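You operate a simulated robot arm through the tools that you are given. There is no shell and no other tool.

You are at the controls of a simulated robot arm. One attempt, no reset.

Task
Fill the green-ring cup at the funnel till it is heaped, shut the gate and strike it level.
Fine: stand the cup on the funnel tray, slide the tray in, push the yellow bar all the way across and draw the tray out again; spill nothing.

Only the result counts: the job must be done as asked and must still hold three seconds after the hand-in. Knocking over, shifting, dropping, spilling or breaking anything else fails it.

Robot
A 7-joint arm with a two-finger gripper, fixed in place. Base frame: the origin is at the foot of the arm, x ahead of it, y to its left, z up; the work surface is at about z = 0.86. Units: m, rad, N and s.
With the tool pointing down near the work surface it reaches from about 0.34 to 0.72 m from the base axis. Its first joint turns from -1.152 to 1.152 rad. Payload 2.45 kg.
Tool frame: the origin (TCP) lies between the finger pads and is the grasp point; the fingertips stand 0.026 m ahead of it; z points along the fingers, y is the line along which they close. Largest opening 0.096 m; the body of the gripper starts 0.069 m behind the TCP.
Orientation is told as [roll, pitch, yaw] about the base's x, y, z axes, in that order, counted from this pose: with the fingers straight down and closing along the base's y, the tool's x points along the base's -x, its y along +y and its z along -z.

Tools
- The arm moves only by the tool nudge_tool. Its argument "series" is a list of rows, each an object (a shift or turn left out is 0, a gripper value left out holds the last) with "slide": the shift along the tool's x, y, z in m, a list of three; "rotation": the turn, a rotation vector about the tool's x, y, z in rad, a list of three; "gripper": the opening, from 0 (shut) to 1 (fully open). In form: [{"slide": [x, y, z], "rotation": [wx, wy, wz], "gripper": gripper}, ...]. A call has 1 to 20 rows; each row shifts and turns the commanded pose from where the row before left it, along the tool's axes as they then stand. Each row takes 0.2 s and may step no farther than 0.05 m and 0.15 rad from the row before; otherwise, or with a gripper value out of range, the whole call is refused. Where a pose cannot be reached the arm comes as near as it can. A force on the tool above 40 N (or 10 N above the force at the start of the call, whichever is more), or a blocked arm, ends the call early, and 0.2 s more pass. The fingers move at their own pace and stop on an object; they squeeze with about 30 N. The grip force told is the motor's: it shows also when the fingers shut on nothing. Time passes only in rows, and 0.2 s behind the last, so rows that do not move let the fingers close. The reply holds the time, the measured pose of the TCP, the force on the tool along the base axes, the opening and the grip force, in the units named above and with some noise, with the torque about the TCP (base axes, N m) and any sound that the robot's microphone picked up.
- Cameras (640 x 400 px; columns grow to the right, rows downward): "scene" is fixed at [0.1623, -0.39, 1.4517]; the picture's right is [0.70, -0.72, 0.00], its down [-0.32, -0.31, -0.89] and it looks along [0.64, 0.62, -0.45] (base axes); focal length 312 px, centre (320, 200). "wrist" rides on the gripper at [0.082, 0.003, -0.098] in the tool frame; the picture's right is [-0.04, 1.00, 0.00], its down [-0.73, -0.03, -0.68] and it looks along [-0.68, -0.03, 0.73] (tool axes); focal length 256 px, centre (320, 200). There is no depth. A picture from a camera that has moved, and an enlarged one, comes with that camera's place and axes in the base frame and with its lens. The place of the scene camera against the robot may be out by one fixed shift of up to 0.025 m in any direction.
- get_image(camera): a new picture of that camera. The clock stands still meanwhile.
- zoom(camera, box): a new picture of the part [left, top, right, bottom] of that camera's present view, enlarged. The clock stands still meanwhile.
- sign_off(): hands the job in; it is judged then, once.

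Places have to be worked out from the pictures, the camera data and where the tool is seen. Open the gripper and draw the arm clear of the work before you hand the job in, unless the task says otherwise.

The tools are called after ">>>" as name(argument=value, ...) on one line, values as JSON. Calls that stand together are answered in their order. nudge_tool: Moves the arm, as the interface text tells. Its arguments: {"type":"object","properties":{"series":{"type":"array"}},"required":["series"]} The other tools are called the same way: get_image (camera) takes a picture; zoom (camera, box) takes an enlarged picture of a part of a camera's view; sign_off () hands the job in.

At the start:

```text
t: 0.0
ee_pos: [0.4306, -0.057, 1.2646]
tool_rot: [0.001, 0.0, -0.001]
ft_force: [-0.3, -0.3, -0.1]
wrist_torque: [0.01, -0.01, 0.0]
opening: 0.0959
gripper_force: 0.0
```

scene: 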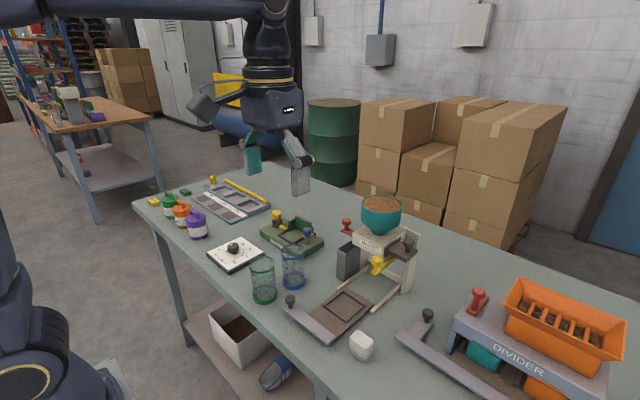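
wrist: 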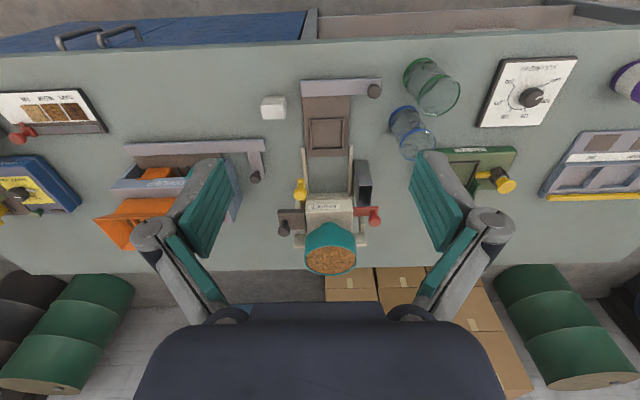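

The pictures show the funnel station with a sliding tray, red and yellow handles, and two cups (green and blue ring). I'll take enlarged views first.

>>> zoom(camera="scene", box=[270, 180, 450, 350])

>>> zoom(camera="wrist", box=[250, 50, 490, 290])

>>> zoom(camera="scene", box=[330, 185, 430, 295])

>>> zoom(camera="scene", box=[230, 200, 350, 320])

```text
2.35 times, centred on (360, 265) of scene
camera zoom: at [0.1623, -0.39, 1.4517], right [0.7, -0.72, 0.0], down [-0.32, -0.31, -0.89], along [0.64, 0.62, -0.45], focal length 734 px, centre (226, 47)
```

zoom: 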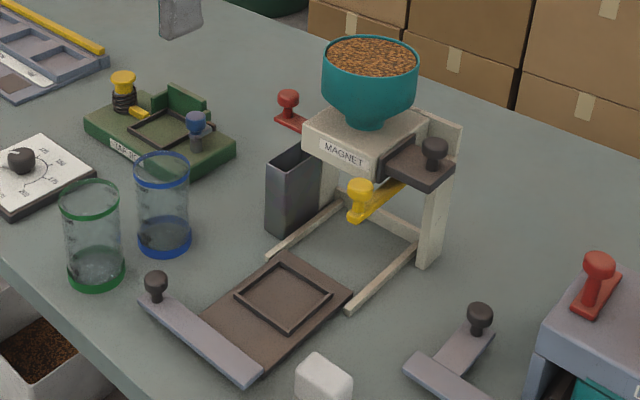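

```text
1.67 times, centred on (370, 170) of wrist
camera zoom: at [0.35, -0.0529, 1.3626], right [0.04, 1.0, 0.0], down [0.73, -0.03, 0.68], along [0.68, -0.03, -0.73], focal length 427 px, centre (237, 250)
```

zoom: 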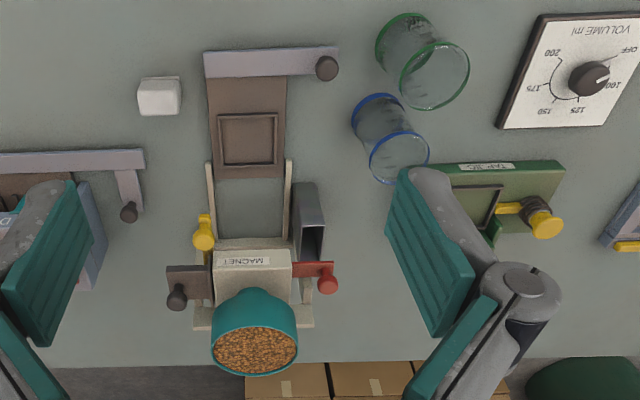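

```text
3.64 times, centred on (380, 240) of scene
camera zoom: at [0.1623, -0.39, 1.4517], right [0.7, -0.72, 0.0], down [-0.32, -0.31, -0.89], along [0.64, 0.62, -0.45], focal length 1134 px, centre (102, 54)
```

zoom: 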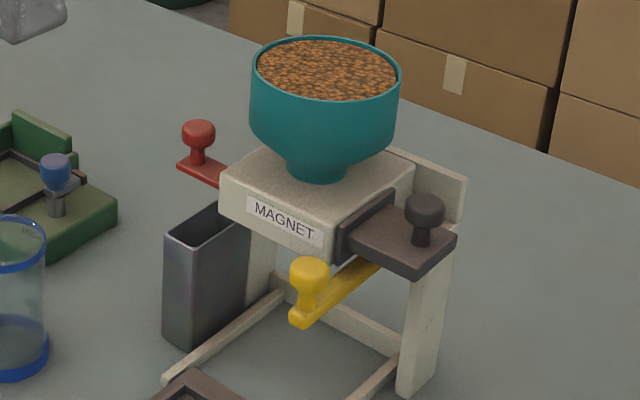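

```text
3.33 times, centred on (290, 260) of scene
camera zoom: at [0.1623, -0.39, 1.4517], right [0.7, -0.72, 0.0], down [-0.32, -0.31, -0.89], along [0.64, 0.62, -0.45], focal length 1040 px, centre (420, 0)
```

zoom: 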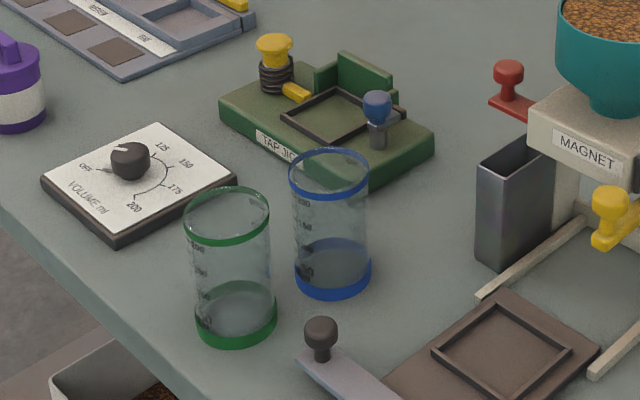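

I want detailed views of the funnel unit and every labelled thing before moving.

>>> zoom(camera="wrist", box=[260, 140, 400, 280])

>>> zoom(camera="wrist", box=[250, 50, 400, 200])

>>> zoom(camera="wrist", box=[370, 40, 470, 180])

>>> zoom(camera="wrist", box=[0, 80, 250, 260])

```text
2.86 times, centred on (330, 210) of wrist
camera zoom: at [0.35, -0.0529, 1.3626], right [0.04, 1.0, 0.0], down [0.73, -0.03, 0.68], along [0.68, -0.03, -0.73], focal length 731 px, centre (291, 171)
```

zoom: 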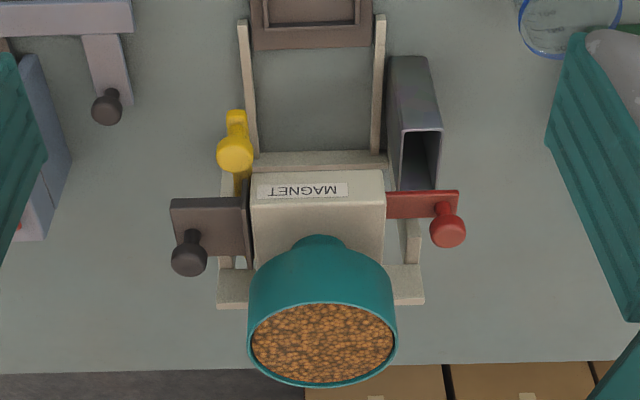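

```text
2.67 times, centred on (325, 125) of wrist
camera zoom: at [0.35, -0.0529, 1.3626], right [0.04, 1.0, 0.0], down [0.73, -0.03, 0.68], along [0.68, -0.03, -0.73], focal length 683 px, centre (307, 400)
```

zoom: 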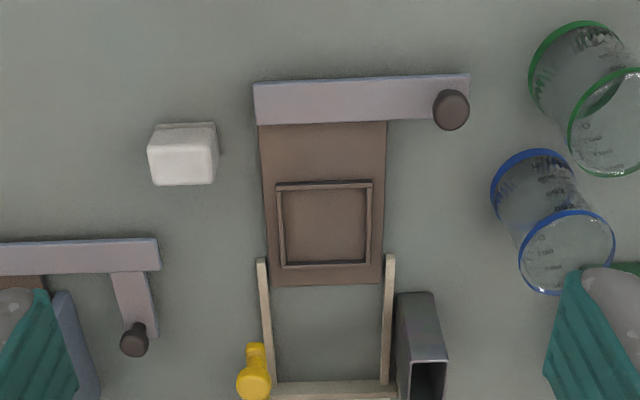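

```text
2.86 times, centred on (420, 110) of wrist
camera zoom: at [0.35, -0.0529, 1.3626], right [0.04, 1.0, 0.0], down [0.73, -0.03, 0.68], along [0.68, -0.03, -0.73], focal length 731 px, centre (34, 457)
```

zoom: 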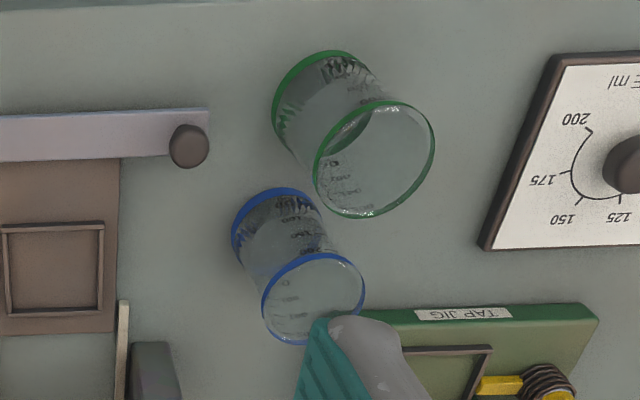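

```text
2.22 times, centred on (125, 170) of wrist
camera zoom: at [0.35, -0.0529, 1.3626], right [0.04, 1.0, 0.0], down [0.73, -0.03, 0.68], along [0.68, -0.03, -0.73], focal length 569 px, centre (753, 267)
```

zoom: 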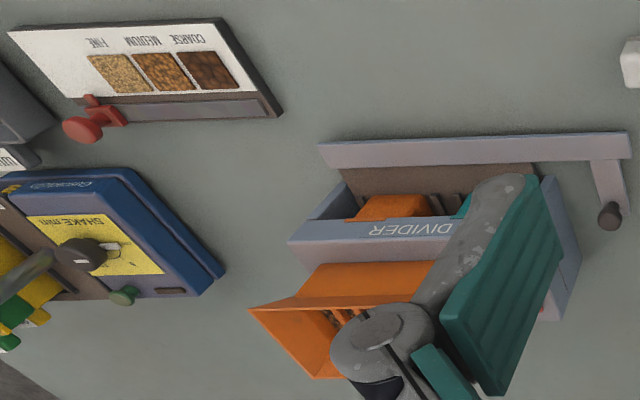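

The yellow knob triangulates to about (0.64, -0.10, 1.03), the red gate knob to about (0.69, 0.03, 1.05), the tray knob to about (0.515, 0.035, 0.90), and the green cup to about (0.513, 0.129), with a diameter near 0.068 and its top near 0.955. I'll go lower for closer views.

>>> nudge_tool(series=[{"slide": [0.0075, 0.0125, 0.04]}, {"slide": [0.0075, 0.0125, 0.04]}, {"slide": [0.0075, 0.0125, 0.04]}, {"slide": [0.0075, 0.0125, 0.04]}, {}])

>>> get_image(camera="wrist")

>>> get_image(camera="scene")

```text
t: 1.2
ee_pos: [0.3995, -0.009, 1.1041]
tool_rot: [0.0, -0.001, 0.002]
ft_force: [0.5, -0.1, -0.2]
wrist_torque: [-0.01, -0.01, 0.01]
opening: 0.096
gripper_force: 0.1
```

```text
taken
camera wrist: at [0.3189, -0.0056, 1.2017], right [0.04, 1.0, 0.0], down [0.73, -0.03, 0.68], along [0.68, -0.03, -0.73], focal length 256 px, centre (320, 200)
```

wrist: 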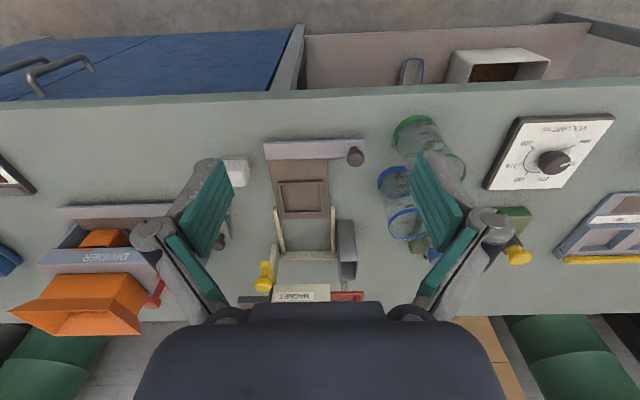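

```text
taken
```

scene: 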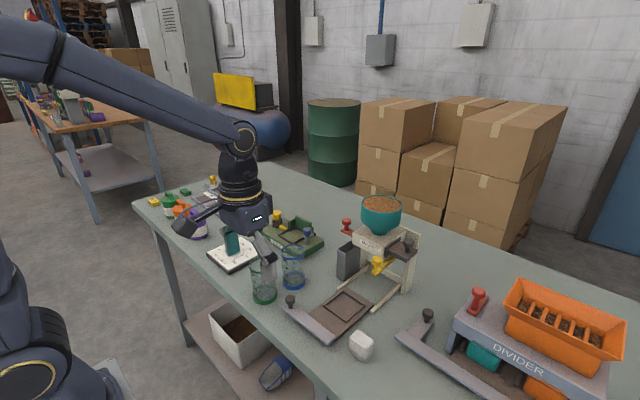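

I'll zoom in for exact tray knob and cup positions.

>>> zoom(camera="wrist", box=[250, 120, 380, 250])

>>> zoom(camera="wrist", box=[350, 100, 480, 250])

>>> zoom(camera="wrist", box=[230, 210, 390, 310])

```text
3.08 times, centred on (315, 185) of wrist
camera zoom: at [0.3189, -0.0056, 1.2017], right [0.04, 1.0, 0.0], down [0.73, -0.03, 0.68], along [0.68, -0.03, -0.73], focal length 788 px, centre (335, 246)
```

zoom: 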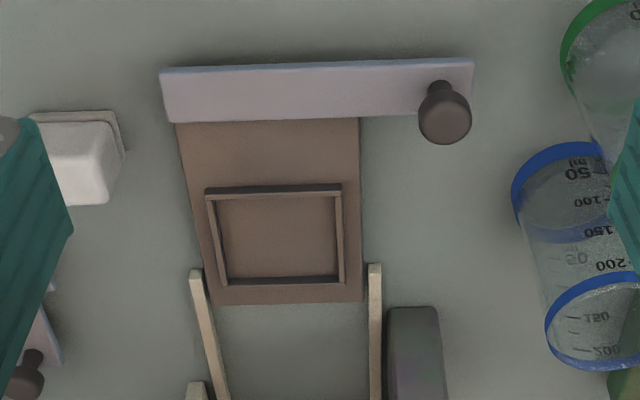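

```text
2.67 times, centred on (415, 175) of wrist
camera zoom: at [0.3189, -0.0056, 1.2017], right [0.04, 1.0, 0.0], down [0.73, -0.03, 0.68], along [0.68, -0.03, -0.73], focal length 683 px, centre (67, 267)
```

zoom: 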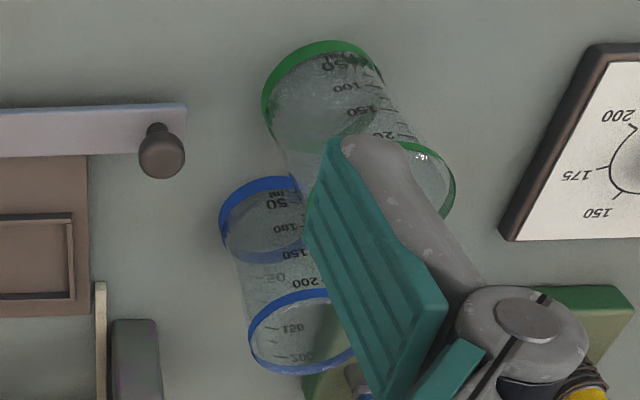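

```text
4.00 times, centred on (310, 260) of wrist
camera zoom: at [0.3189, -0.0056, 1.2017], right [0.04, 1.0, 0.0], down [0.73, -0.03, 0.68], along [0.68, -0.03, -0.73], focal length 1024 px, centre (360, -40)
```

zoom: 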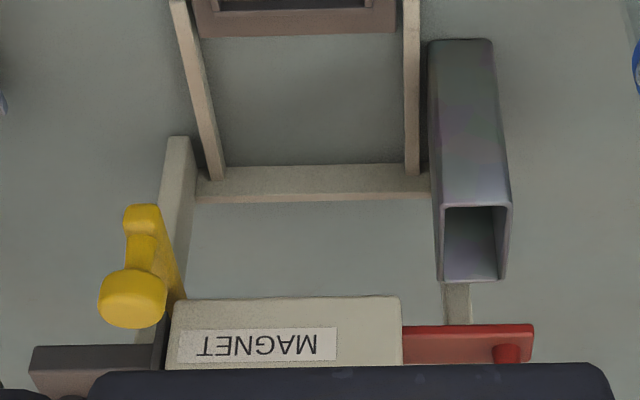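

The tray recess centre comes out near (0.620, -0.052), with an inside width of about 0.065. I'll centre the wrist camera on the green cup to measure it more exactly.

>>> nudge_tool(series=[{"slide": [0.005, 0.046, 0.01]}, {"slide": [0.005, 0.046, 0.01]}, {"slide": [0.005, 0.046, 0.01]}, {}])

>>> get_image(camera="wrist")

>>> zoom(camera="wrist", box=[250, 100, 390, 240])

```text
t: 2.2
ee_pos: [0.3829, 0.1289, 1.0746]
tool_rot: [-0.001, -0.001, 0.002]
ft_force: [0.1, 0.6, 0.0]
wrist_torque: [0.01, 0.05, 0.0]
opening: 0.0964
gripper_force: 0.1
```

```text
taken
camera wrist: at [0.3024, 0.1331, 1.1718], right [0.04, 1.0, 0.0], down [0.73, -0.03, 0.68], along [0.68, -0.03, -0.73], focal length 256 px, centre (320, 200)
```

wrist: 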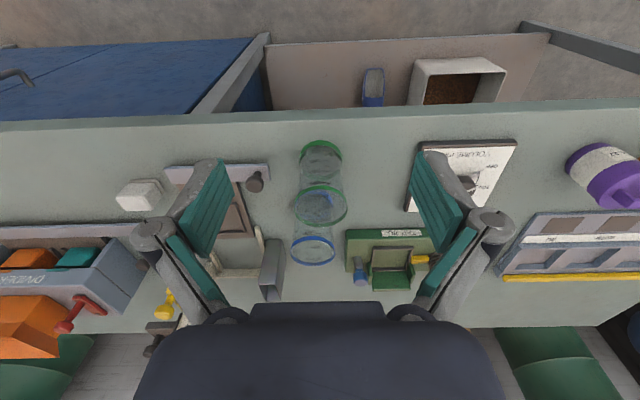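

```text
2.86 times, centred on (320, 170) of wrist
camera zoom: at [0.3024, 0.1331, 1.1718], right [0.04, 1.0, 0.0], down [0.73, -0.03, 0.68], along [0.68, -0.03, -0.73], focal length 731 px, centre (320, 286)
```

zoom: 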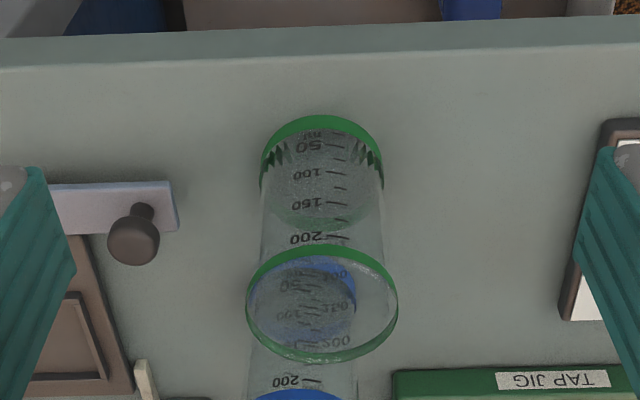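

The cup axis reads about (0.513, 0.125), with a diameter near 0.064 and the rim near 0.96. I'll move above it and look before going down.

>>> nudge_tool(series=[{"slide": [-0.0433, -0.0013, 0]}, {"slide": [-0.0433, -0.0013, 0]}, {"slide": [-0.0433, -0.0013, 0]}, {}])

>>> get_image(camera="wrist")

>>> zoom(camera="scene", box=[200, 180, 340, 320])

```text
t: 3.2
ee_pos: [0.5197, 0.127, 1.0757]
tool_rot: [0.001, -0.001, 0.0]
ft_force: [0.8, -0.4, -0.4]
wrist_torque: [0.02, 0.06, 0.01]
opening: 0.096
gripper_force: 0.0
```

```text
taken
camera wrist: at [0.4374, 0.132, 1.173], right [0.04, 1.0, 0.0], down [0.73, -0.03, 0.68], along [0.68, -0.03, -0.73], focal length 256 px, centre (320, 200)
```

wrist: 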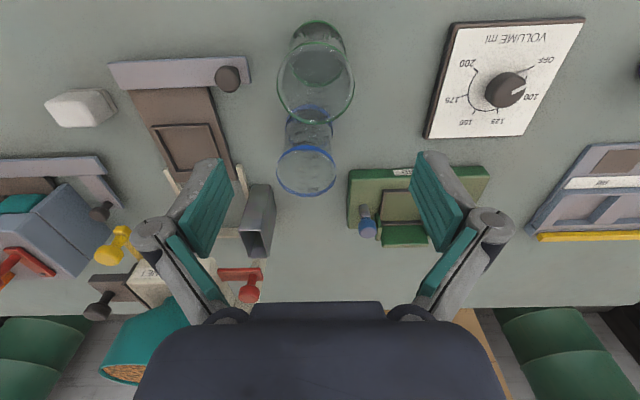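

```text
2.86 times, centred on (270, 250) of scene
camera zoom: at [0.1623, -0.39, 1.4517], right [0.7, -0.72, 0.0], down [-0.32, -0.31, -0.89], along [0.64, 0.62, -0.45], focal length 891 px, centre (463, 57)
```

zoom: 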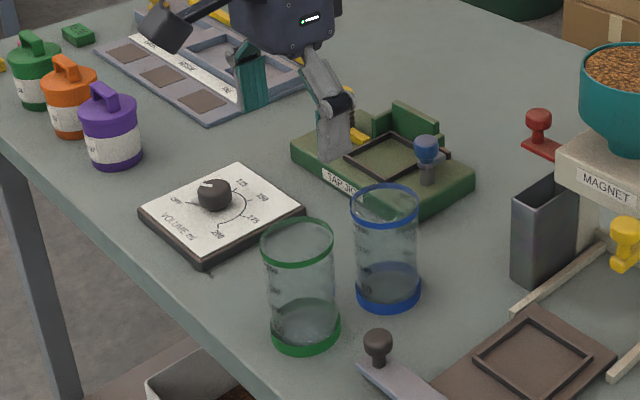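

I'll take a still row to get a steady pose reading and zoom on the cup from here.

>>> nudge_tool(series=[{}, {}])

>>> zoom(camera="wrist", box=[250, 0, 390, 140])

```text
t: 3.8
ee_pos: [0.5183, 0.1281, 1.0754]
tool_rot: [-0.001, 0.001, 0.0]
ft_force: [-0.5, 0.3, 1.1]
wrist_torque: [-0.03, 0.0, -0.04]
opening: 0.0959
gripper_force: 0.1
```

```text
2.86 times, centred on (320, 70) of wrist
camera zoom: at [0.437, 0.1321, 1.173], right [0.04, 1.0, 0.0], down [0.73, -0.03, 0.68], along [0.68, -0.03, -0.73], focal length 731 px, centre (320, 571)
```

zoom: 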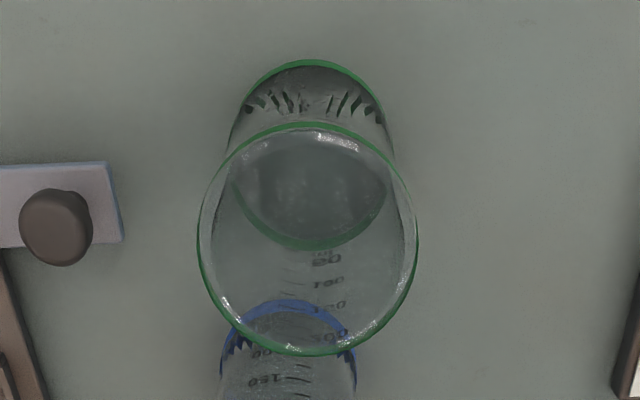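

The cup axis is at about (0.512, 0.1255). I'll correct the position and go down to z≈0.915 around the cup.

>>> nudge_tool(series=[{"slide": [0.0065, -0.002, 0.03]}, {"slide": [0, 0, 0.04]}, {"slide": [0, 0, 0.04]}, {"slide": [0, 0, 0.03]}, {"slide": [0, 0, 0.02]}, {}])

>>> get_image(camera="wrist")

>>> zoom(camera="scene", box=[200, 180, 340, 320])

```text
t: 5.2
ee_pos: [0.5097, 0.1268, 0.9147]
tool_rot: [-0.001, 0.0, 0.001]
ft_force: [0.0, 0.1, 0.6]
wrist_torque: [0.04, 0.01, -0.02]
opening: 0.0959
gripper_force: 0.1
```

```text
taken
camera wrist: at [0.4279, 0.1303, 1.0121], right [0.04, 1.0, 0.0], down [0.73, -0.03, 0.68], along [0.68, -0.03, -0.73], focal length 256 px, centre (320, 200)
```

wrist: 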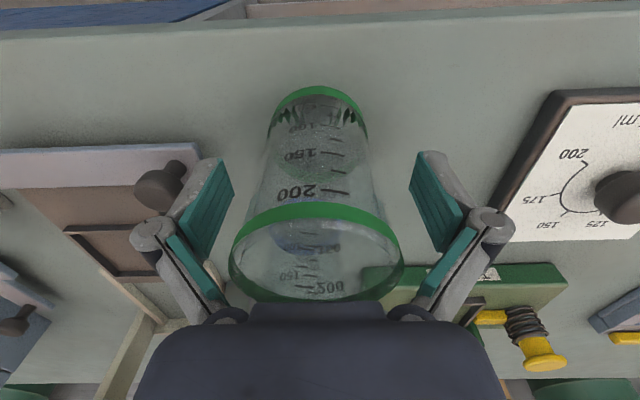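

```text
2.86 times, centred on (270, 250) of scene
camera zoom: at [0.1623, -0.39, 1.4517], right [0.7, -0.72, 0.0], down [-0.32, -0.31, -0.89], along [0.64, 0.62, -0.45], focal length 891 px, centre (463, 57)
```

zoom: 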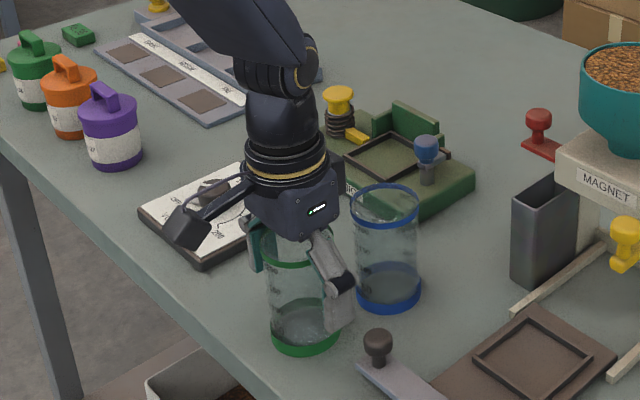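

The fingers straddle the cup, and the blue cup is clear. I'll close on it.

>>> nudge_tool(series=[{"gripper": 0.5}, {}, {}, {}])

>>> zoom(camera="wrist", box=[200, 70, 440, 320])

```text
t: 6.2
ee_pos: [0.5097, 0.1272, 0.9158]
tool_rot: [0.0, 0.0, 0.0]
ft_force: [-1.4, -2.0, 14.8]
wrist_torque: [-0.02, 0.03, 0.02]
opening: 0.0663
gripper_force: 29.8
```

```text
1.60 times, centred on (320, 195) of wrist
camera zoom: at [0.428, 0.1303, 1.013], right [0.04, 1.0, 0.0], down [0.73, -0.03, 0.68], along [0.68, -0.03, -0.73], focal length 410 px, centre (320, 208)
```

zoom: 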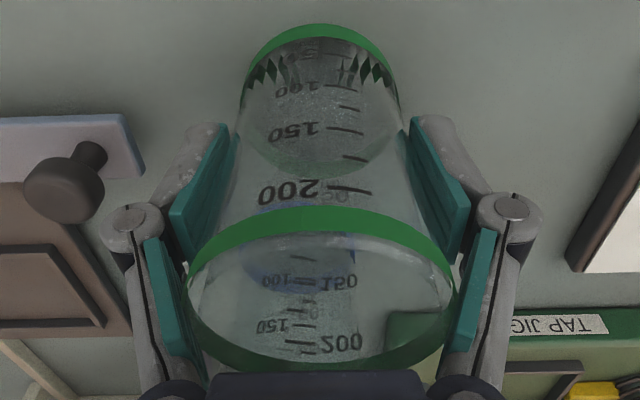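

The grip is at 0.066 m. I'll lift gently, in small steps at first.

>>> nudge_tool(series=[{"slide": [0, 0, -0.003]}, {"slide": [0, 0, -0.007]}, {"slide": [0, 0, -0.02]}, {}])

>>> get_image(camera="wrist")

>>> zoom(camera="scene", box=[200, 180, 340, 320])

```text
t: 7.2
ee_pos: [0.5095, 0.1259, 0.9434]
tool_rot: [0.0, 0.002, 0.0]
ft_force: [-0.4, 0.0, -1.0]
wrist_torque: [0.02, 0.03, -0.01]
opening: 0.0593
gripper_force: 29.3
```

```text
taken
camera wrist: at [0.4278, 0.1295, 1.0416], right [0.04, 1.0, 0.0], down [0.73, -0.03, 0.68], along [0.68, -0.03, -0.73], focal length 256 px, centre (320, 200)
```

wrist: 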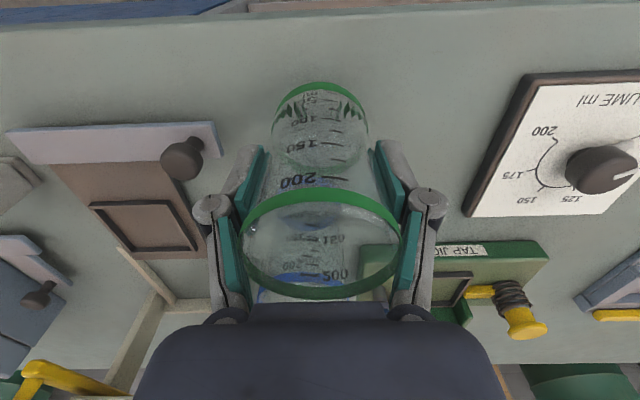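

```text
2.86 times, centred on (270, 250) of scene
camera zoom: at [0.1623, -0.39, 1.4517], right [0.7, -0.72, 0.0], down [-0.32, -0.31, -0.89], along [0.64, 0.62, -0.45], focal length 891 px, centre (463, 57)
```

zoom: 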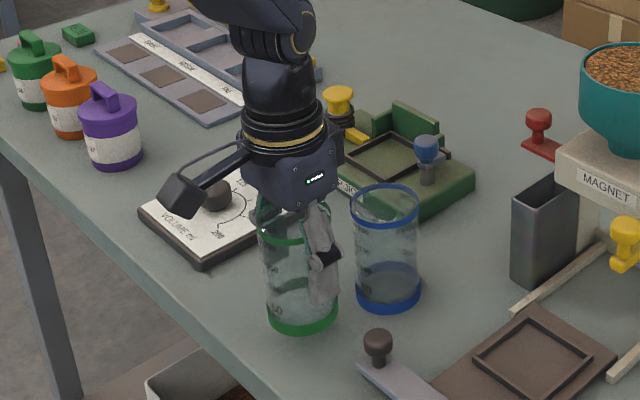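

The opening shrank to 0.059 and the cup seems to have settled lower in the grip. I'll wait a moment and check whether it still slips.

>>> nudge_tool(series=[{}, {}, {}])

>>> zoom(camera="wrist", box=[200, 70, 440, 320])

>>> zoom(camera="scene", box=[235, 230, 315, 310])

```text
t: 8.0
ee_pos: [0.5091, 0.1253, 0.9434]
tool_rot: [0.0, 0.0, 0.001]
ft_force: [0.0, -0.2, 0.1]
wrist_torque: [0.03, 0.01, -0.03]
opening: 0.0593
gripper_force: 30.0
```

```text
1.60 times, centred on (320, 195) of wrist
camera zoom: at [0.4278, 0.1295, 1.0415], right [0.04, 1.0, 0.0], down [0.73, -0.03, 0.68], along [0.68, -0.03, -0.73], focal length 410 px, centre (320, 208)
```

zoom: 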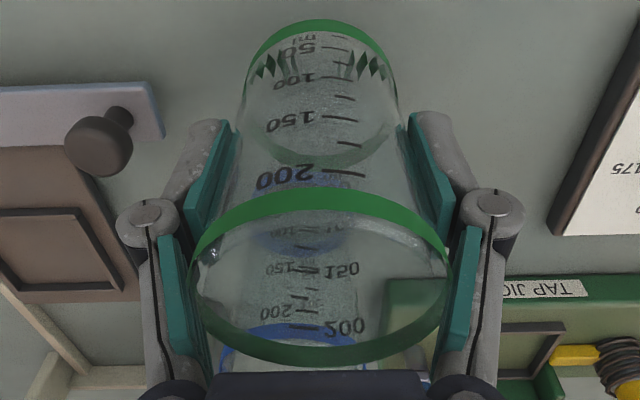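

```text
5.00 times, centred on (275, 270) of scene
camera zoom: at [0.1623, -0.39, 1.4517], right [0.7, -0.72, 0.0], down [-0.32, -0.31, -0.89], along [0.64, 0.62, -0.45], focal length 1560 px, centre (545, -150)
```

zoom: 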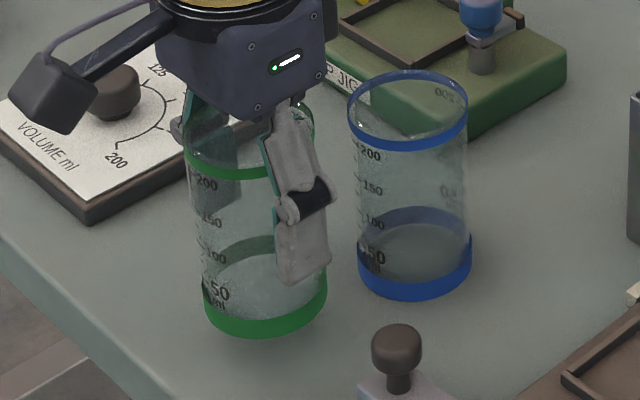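

The grip is stable, with the rim about 0.04 above the TCP and the base about 0.062 below. I'll lift, carry it above the tray at a stand-off, and yaw slightly so the gripper body clears the yellow knob.

>>> nudge_tool(series=[{"slide": [0, 0, -0.03]}, {"slide": [0, 0, -0.03]}, {"slide": [0, -0.03, 0]}, {"slide": [0, -0.035, 0]}, {"slide": [0, -0.035, 0]}, {"slide": [0, -0.035, 0]}, {"slide": [-0.02, -0.025, 0]}, {"slide": [-0.02, -0.017, 0]}, {"rotation": [0, 0, 0.125]}, {"rotation": [0, 0, 0.125]}, {}, {}])

>>> get_image(camera="wrist")

>>> zoom(camera="scene", box=[270, 180, 430, 350])

```text
t: 10.6
ee_pos: [0.5505, -0.0507, 1.0056]
tool_rot: [0.0, -0.001, -0.249]
ft_force: [0.4, 0.1, 0.2]
wrist_torque: [-0.02, -0.01, -0.02]
opening: 0.0592
gripper_force: 29.9
```

```text
taken
camera wrist: at [0.4727, -0.0269, 1.1023], right [0.29, 0.96, 0.0], down [0.7, -0.21, 0.68], along [0.65, -0.19, -0.73], focal length 256 px, centre (320, 200)
```

wrist: 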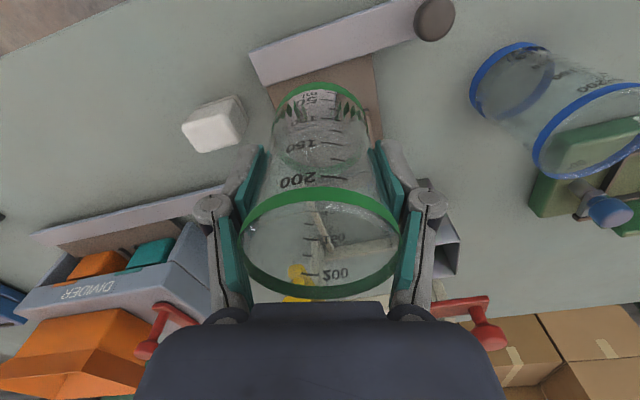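

```text
2.35 times, centred on (350, 265) of scene
camera zoom: at [0.1623, -0.39, 1.4517], right [0.7, -0.72, 0.0], down [-0.32, -0.31, -0.89], along [0.64, 0.62, -0.45], focal length 734 px, centre (249, 47)
```

zoom: 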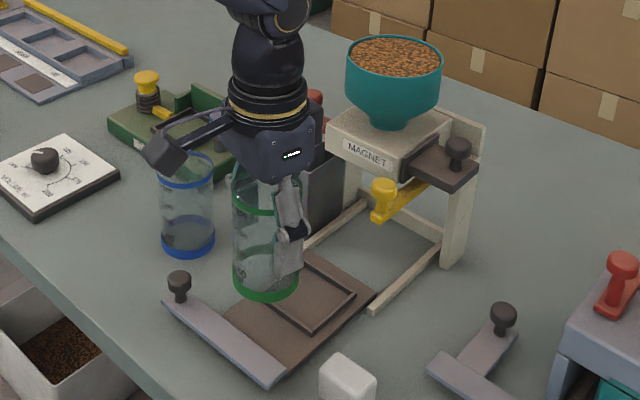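

The cup sits about 4 mm ahead of the TCP axis, so the TCP target is about (0.617, -0.050). I'll move above the recess at this height and compare in the pictures.

>>> nudge_tool(series=[{"slide": [-0.0215, 0.0057, 0]}, {"slide": [-0.0214, 0.0057, 0]}, {"slide": [-0.0214, 0.0057, 0]}, {}, {}])

>>> get_image(camera="wrist")

>>> zoom(camera="scene", box=[290, 210, 410, 350])

```text
t: 11.8
ee_pos: [0.6159, -0.0518, 1.0059]
tool_rot: [0.0, -0.001, -0.25]
ft_force: [-0.3, -0.6, -0.8]
wrist_torque: [-0.04, -0.02, -0.01]
opening: 0.0591
gripper_force: 29.9
```

```text
taken
camera wrist: at [0.5382, -0.0281, 1.1031], right [0.29, 0.96, 0.0], down [0.7, -0.21, 0.68], along [0.65, -0.19, -0.73], focal length 256 px, centre (320, 200)
```

wrist: 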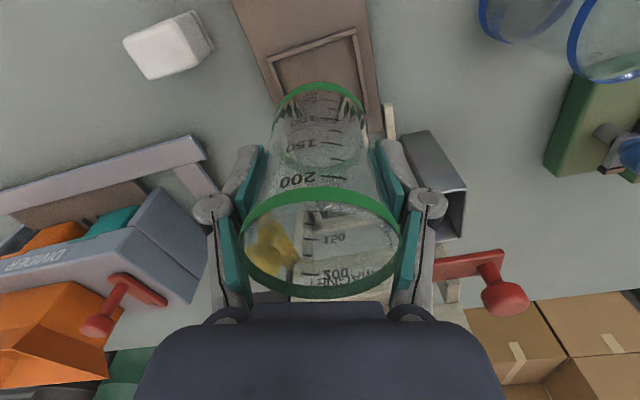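

```text
2.86 times, centred on (350, 280) of scene
camera zoom: at [0.1623, -0.39, 1.4517], right [0.7, -0.72, 0.0], down [-0.32, -0.31, -0.89], along [0.64, 0.62, -0.45], focal length 891 px, centre (234, -29)
```

zoom: 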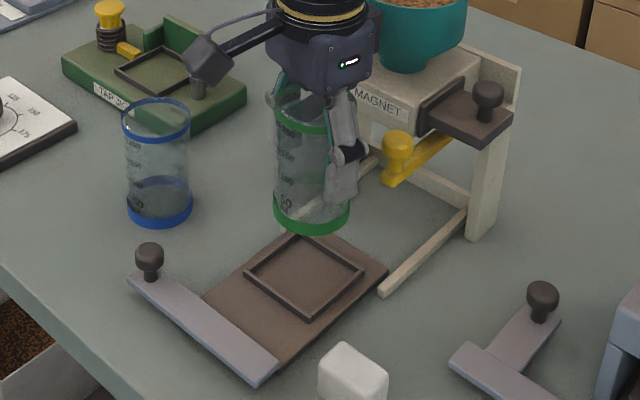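

The cup looks close to centred. I'll lower it to about 1 cm above the tray and compare again.

>>> nudge_tool(series=[{"slide": [0, 0, 0.02]}, {"slide": [0, 0, 0.02]}, {"slide": [0, 0, 0.013]}, {}, {}])

>>> zoom(camera="wrist", box=[220, 20, 440, 200])

>>> zoom(camera="scene", box=[310, 240, 390, 330])

>>> zoom(camera="scene", box=[320, 180, 440, 300])

```text
t: 13.0
ee_pos: [0.618, -0.0513, 0.9533]
tool_rot: [0.0, 0.0, -0.249]
ft_force: [-0.4, -0.3, -0.4]
wrist_torque: [-0.02, -0.03, -0.01]
opening: 0.059
gripper_force: 29.8
```

```text
2.22 times, centred on (330, 110) of wrist
camera zoom: at [0.5402, -0.0269, 1.0502], right [0.29, 0.96, 0.0], down [0.7, -0.21, 0.68], along [0.65, -0.19, -0.73], focal length 569 px, centre (298, 400)
```

zoom: 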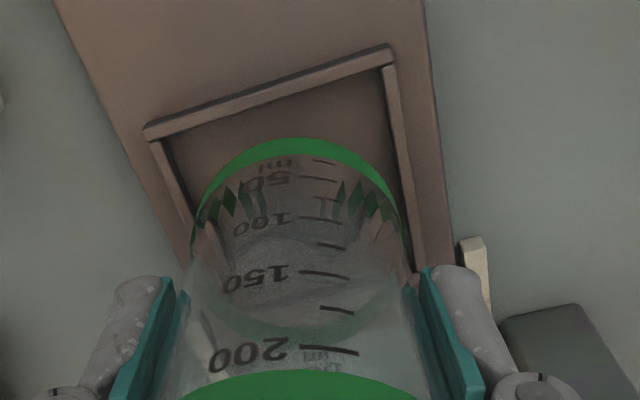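

```text
4.44 times, centred on (350, 285) of scene
camera zoom: at [0.1623, -0.39, 1.4517], right [0.7, -0.72, 0.0], down [-0.32, -0.31, -0.89], along [0.64, 0.62, -0.45], focal length 1386 px, centre (187, -178)
```

zoom: 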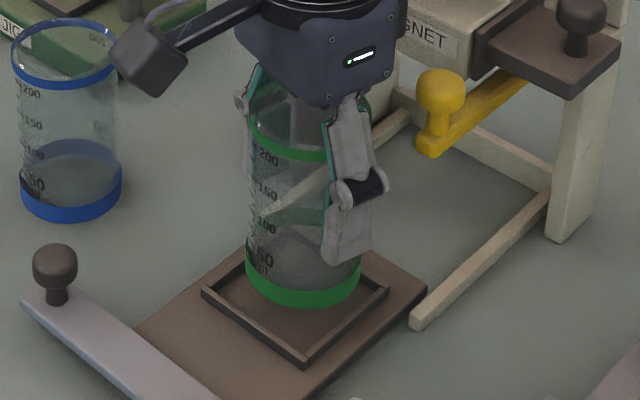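

```text
3.33 times, centred on (380, 240) of scene
camera zoom: at [0.1623, -0.39, 1.4517], right [0.7, -0.72, 0.0], down [-0.32, -0.31, -0.89], along [0.64, 0.62, -0.45], focal length 1040 px, centre (120, 67)
```

zoom: 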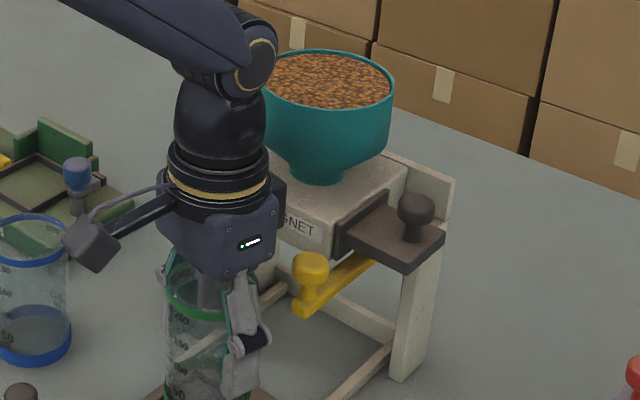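

Relative to the frame the cup looks about 4 mm too far in +x and about 2 mm too far in -y. I'll zoom in further to measure before correcting.

>>> zoom(camera="wrist", box=[260, 25, 380, 145])

>>> zoom(camera="scene", box=[330, 270, 380, 325])

```text
3.33 times, centred on (320, 85) of wrist
camera zoom: at [0.5402, -0.0269, 1.0502], right [0.29, 0.96, 0.0], down [0.7, -0.21, 0.68], along [0.65, -0.19, -0.73], focal length 853 px, centre (320, 583)
```

zoom: 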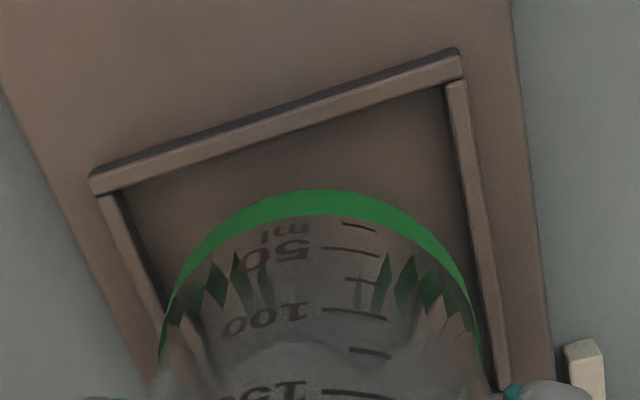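

```text
7.27 times, centred on (355, 298) of scene
camera zoom: at [0.1623, -0.39, 1.4517], right [0.7, -0.72, 0.0], down [-0.32, -0.31, -0.89], along [0.64, 0.62, -0.45], focal length 2269 px, centre (66, -509)
```

zoom: 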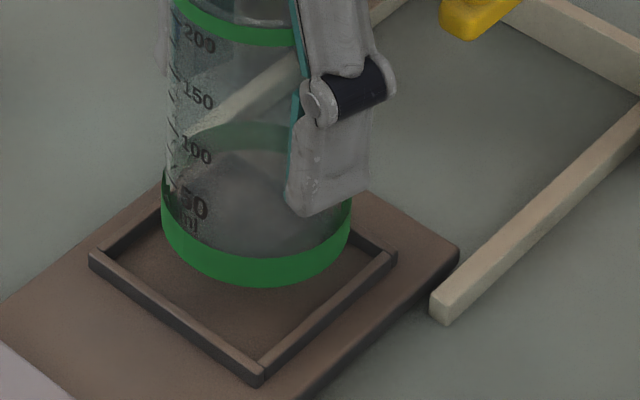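

Both views agree the cup is about 4–5 mm too far in +x and 2 mm too far in -y. I'll correct that and lower 6 mm to re-check.

>>> nudge_tool(series=[{"slide": [0.0049, 0.001, 0.0]}, {"slide": [0, 0, 0.006]}, {}, {}])

>>> zoom(camera="wrist", box=[260, 25, 380, 145])

>>> zoom(camera="scene", box=[330, 270, 380, 325])

```text
t: 14.0
ee_pos: [0.6128, -0.0479, 0.9461]
tool_rot: [0.001, 0.0, -0.248]
ft_force: [0.6, -0.6, -0.6]
wrist_torque: [0.01, 0.01, 0.03]
opening: 0.0588
gripper_force: 30.1
```

```text
3.33 times, centred on (320, 85) of wrist
camera zoom: at [0.5348, -0.0238, 1.0438], right [0.29, 0.96, 0.0], down [0.7, -0.21, 0.68], along [0.65, -0.19, -0.73], focal length 853 px, centre (320, 583)
```

zoom: 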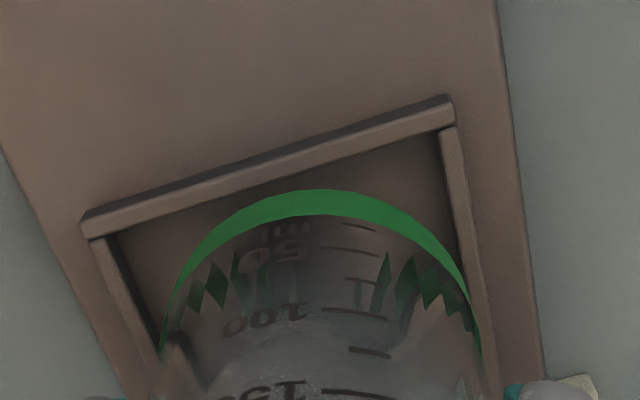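

```text
7.27 times, centred on (355, 298) of scene
camera zoom: at [0.1623, -0.39, 1.4517], right [0.7, -0.72, 0.0], down [-0.32, -0.31, -0.89], along [0.64, 0.62, -0.45], focal length 2269 px, centre (66, -509)
```

zoom: 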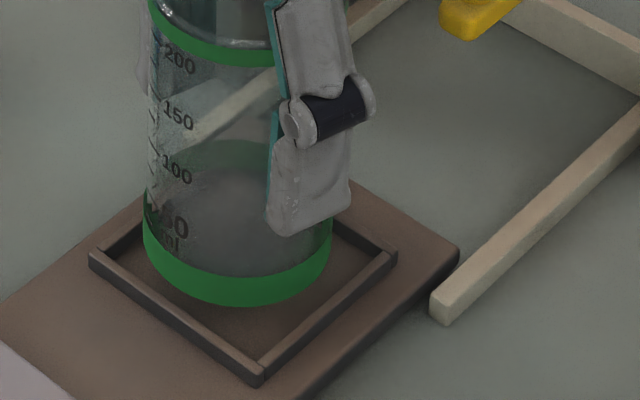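

Now both views put the cup centred in the frame within about 1 mm. I'll make a tiny correction and lower in small steps, watching the force.

>>> nudge_tool(series=[{"slide": [-0.0003, -0.0007, 0.003]}, {"slide": [0, 0, 0.003]}, {"slide": [0, 0, 0.002]}, {}])

>>> zoom(camera="wrist", box=[260, 25, 380, 145])

>>> zoom(camera="scene", box=[330, 270, 380, 325])

```text
t: 15.0
ee_pos: [0.6107, -0.0491, 0.9386]
tool_rot: [0.0, 0.0, -0.25]
ft_force: [-0.1, 0.2, 0.2]
wrist_torque: [-0.03, 0.01, -0.02]
opening: 0.0586
gripper_force: 29.9
```

```text
3.33 times, centred on (320, 85) of wrist
camera zoom: at [0.5337, -0.0246, 1.0354], right [0.29, 0.96, 0.0], down [0.7, -0.21, 0.68], along [0.65, -0.19, -0.73], focal length 853 px, centre (320, 583)
```

zoom: 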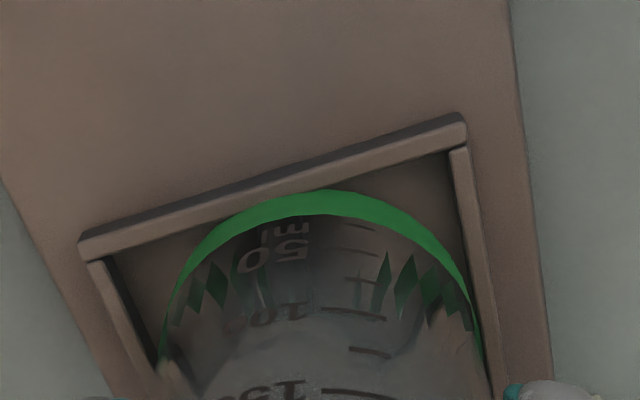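

```text
7.27 times, centred on (355, 298) of scene
camera zoom: at [0.1623, -0.39, 1.4517], right [0.7, -0.72, 0.0], down [-0.32, -0.31, -0.89], along [0.64, 0.62, -0.45], focal length 2269 px, centre (66, -509)
```

zoom: 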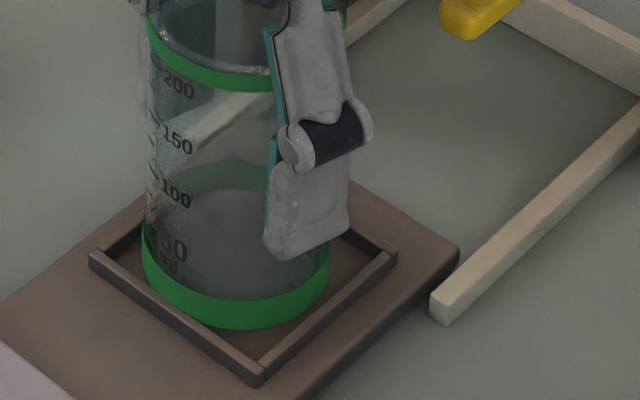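

The base is now about level with the frame top. I'll zoom in tightly to see whether the ring is inside the frame walls.

>>> zoom(camera="scene", box=[335, 295, 375, 325])

>>> zoom(camera="wrist", box=[270, 55, 370, 115])

```text
13.33 times, centred on (355, 310) of scene
camera zoom: at [0.1623, -0.39, 1.4517], right [0.7, -0.72, 0.0], down [-0.32, -0.31, -0.89], along [0.64, 0.62, -0.45], focal length 4159 px, centre (-147, -1267)
```

zoom: 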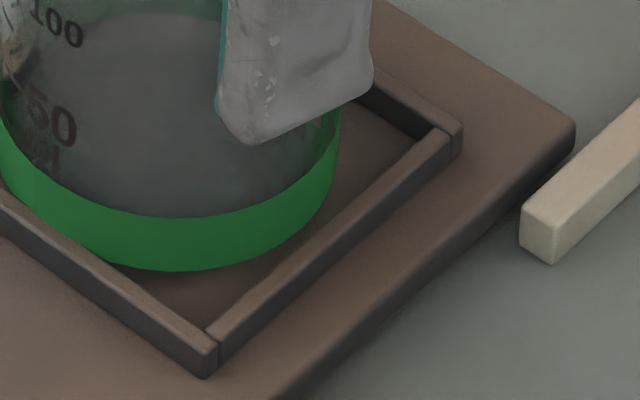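

```text
6.40 times, centred on (320, 85) of wrist
camera zoom: at [0.5337, -0.0246, 1.0354], right [0.29, 0.96, 0.0], down [0.7, -0.21, 0.68], along [0.65, -0.19, -0.73], focal length 1638 px, centre (320, 936)
```

zoom: 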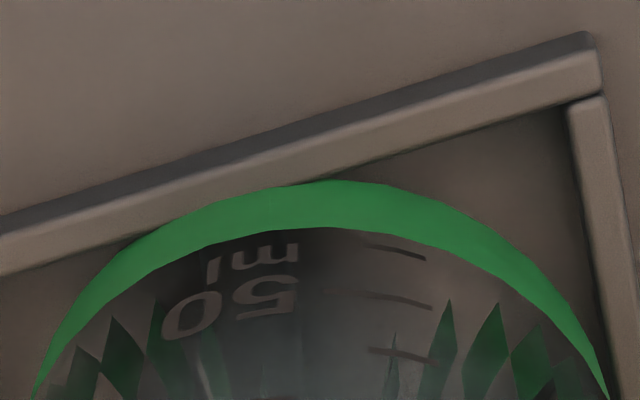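

The ring is about 2 mm too near the front wall. I'll shift +1.8 mm in x and -0.8 mm in y, then lower slowly.

>>> nudge_tool(series=[{"slide": [-0.0019, -0.0003, 0]}, {}, {"slide": [0, 0, 0.002]}, {}])

>>> zoom(camera="scene", box=[335, 285, 375, 325])

>>> zoom(camera="wrist", box=[260, 45, 380, 145])

```text
t: 16.0
ee_pos: [0.6127, -0.0493, 0.9369]
tool_rot: [-0.001, -0.001, -0.249]
ft_force: [0.4, 0.8, -0.1]
wrist_torque: [0.02, 0.01, 0.03]
opening: 0.0585
gripper_force: 30.1
```

```text
10.00 times, centred on (355, 305) of scene
camera zoom: at [0.1623, -0.39, 1.4517], right [0.7, -0.72, 0.0], down [-0.32, -0.31, -0.89], along [0.64, 0.62, -0.45], focal length 3120 px, centre (-30, -850)
```

zoom: 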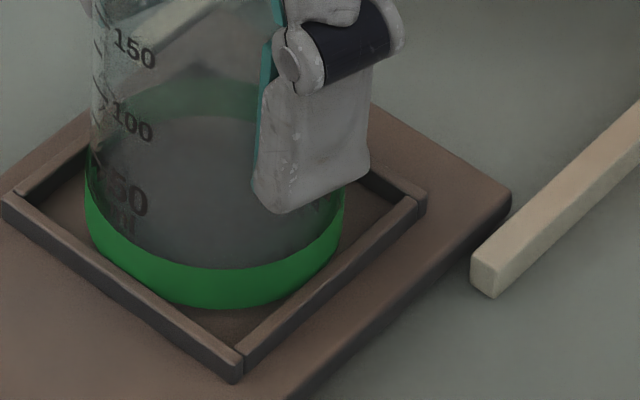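

```text
4.00 times, centred on (320, 95) of wrist
camera zoom: at [0.5353, -0.0263, 1.0337], right [0.29, 0.96, 0.0], down [0.7, -0.21, 0.68], along [0.65, -0.19, -0.73], focal length 1024 px, centre (320, 620)
```

zoom: 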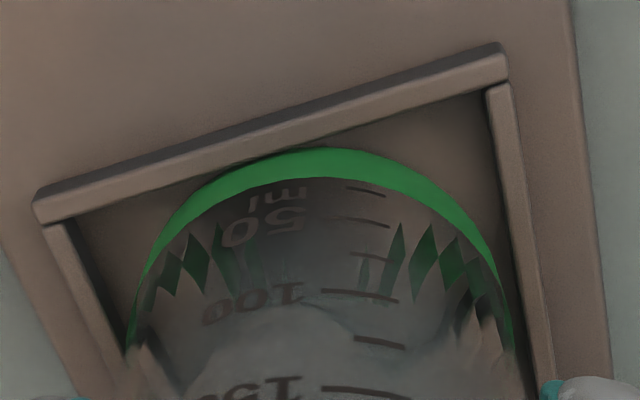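

The cup is now laterally centred in both views, with the ring inside the walls. I'll keep lowering until it touches.

>>> nudge_tool(series=[{"slide": [0, 0, 0.0015]}, {"slide": [0, 0, 0.0015]}, {}])

>>> zoom(camera="scene", box=[335, 285, 375, 325])

>>> zoom(camera="wrist", box=[260, 45, 380, 145])

```text
t: 16.8
ee_pos: [0.6135, -0.0496, 0.9341]
tool_rot: [-0.001, -0.001, -0.249]
ft_force: [-0.4, 0.2, 2.8]
wrist_torque: [0.01, 0.15, -0.02]
opening: 0.0587
gripper_force: 30.2
```

```text
10.00 times, centred on (355, 305) of scene
camera zoom: at [0.1622, -0.39, 1.4517], right [0.7, -0.72, 0.0], down [-0.32, -0.31, -0.89], along [0.64, 0.62, -0.45], focal length 3120 px, centre (-30, -850)
```

zoom: 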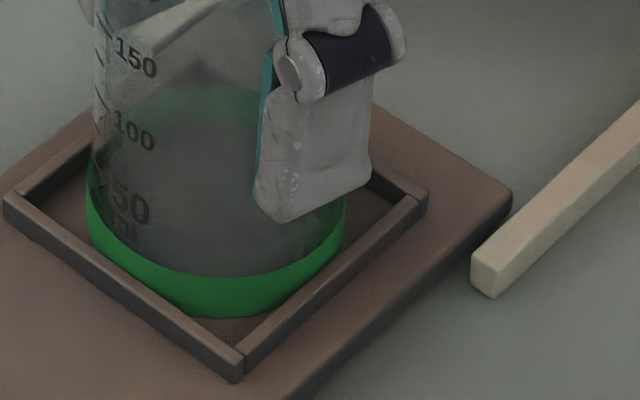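

```text
4.00 times, centred on (320, 95) of wrist
camera zoom: at [0.5355, -0.0265, 1.031], right [0.29, 0.96, 0.0], down [0.7, -0.21, 0.68], along [0.65, -0.19, -0.73], focal length 1024 px, centre (320, 620)
```

zoom: 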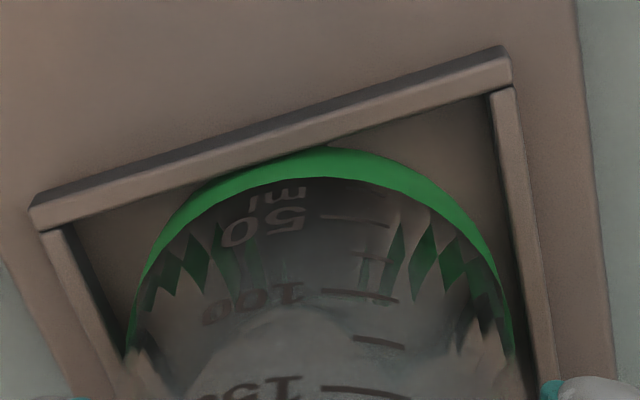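

There's light contact (2.8 N) with a torque that points to the front edge. I'll look closely at the front wall.

>>> zoom(camera="wrist", box=[280, 70, 350, 110])

>>> zoom(camera="scene", box=[335, 300, 365, 322])

```text
9.14 times, centred on (315, 90) of wrist
camera zoom: at [0.5355, -0.0265, 1.031], right [0.29, 0.96, 0.0], down [0.7, -0.21, 0.68], along [0.65, -0.19, -0.73], focal length 2340 px, centre (366, 1206)
```

zoom: 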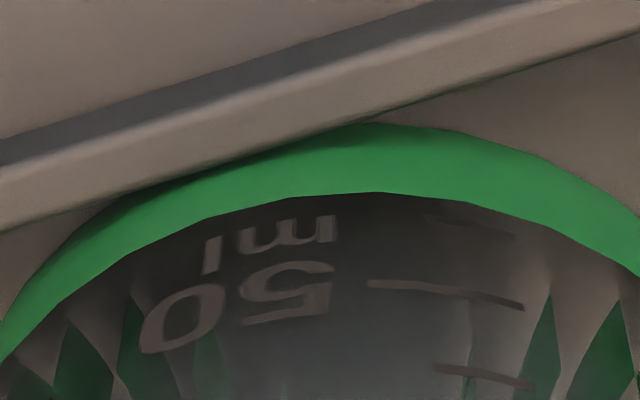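

```text
16.00 times, centred on (350, 311) of scene
camera zoom: at [0.1622, -0.39, 1.4517], right [0.7, -0.72, 0.0], down [-0.32, -0.31, -0.89], along [0.64, 0.62, -0.45], focal length 4991 px, centre (-160, -1576)
```

zoom: 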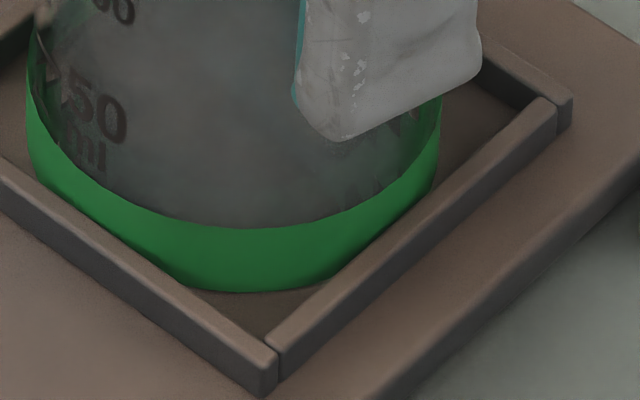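

The ring is below the wall top and inside the frame, so the cup is standing on the tray floor. I'll release gently and back straight up.

>>> nudge_tool(series=[{"gripper": 0.75}, {}, {}])

>>> zoom(camera="scene", box=[320, 240, 390, 325])

```text
t: 17.6
ee_pos: [0.6123, -0.0499, 0.9334]
tool_rot: [0.0, 0.0, -0.25]
ft_force: [0.0, 0.3, 0.3]
wrist_torque: [-0.03, 0.0, -0.01]
opening: 0.072
gripper_force: 0.1
```

```text
4.71 times, centred on (355, 282) of scene
camera zoom: at [0.1623, -0.39, 1.4517], right [0.7, -0.72, 0.0], down [-0.32, -0.31, -0.89], along [0.64, 0.62, -0.45], focal length 1468 px, centre (155, -188)
```

zoom: 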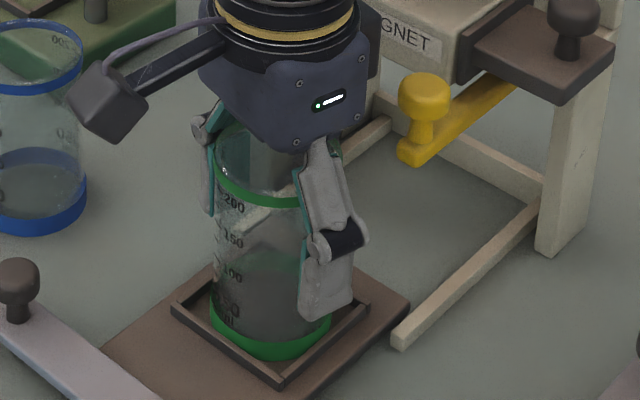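

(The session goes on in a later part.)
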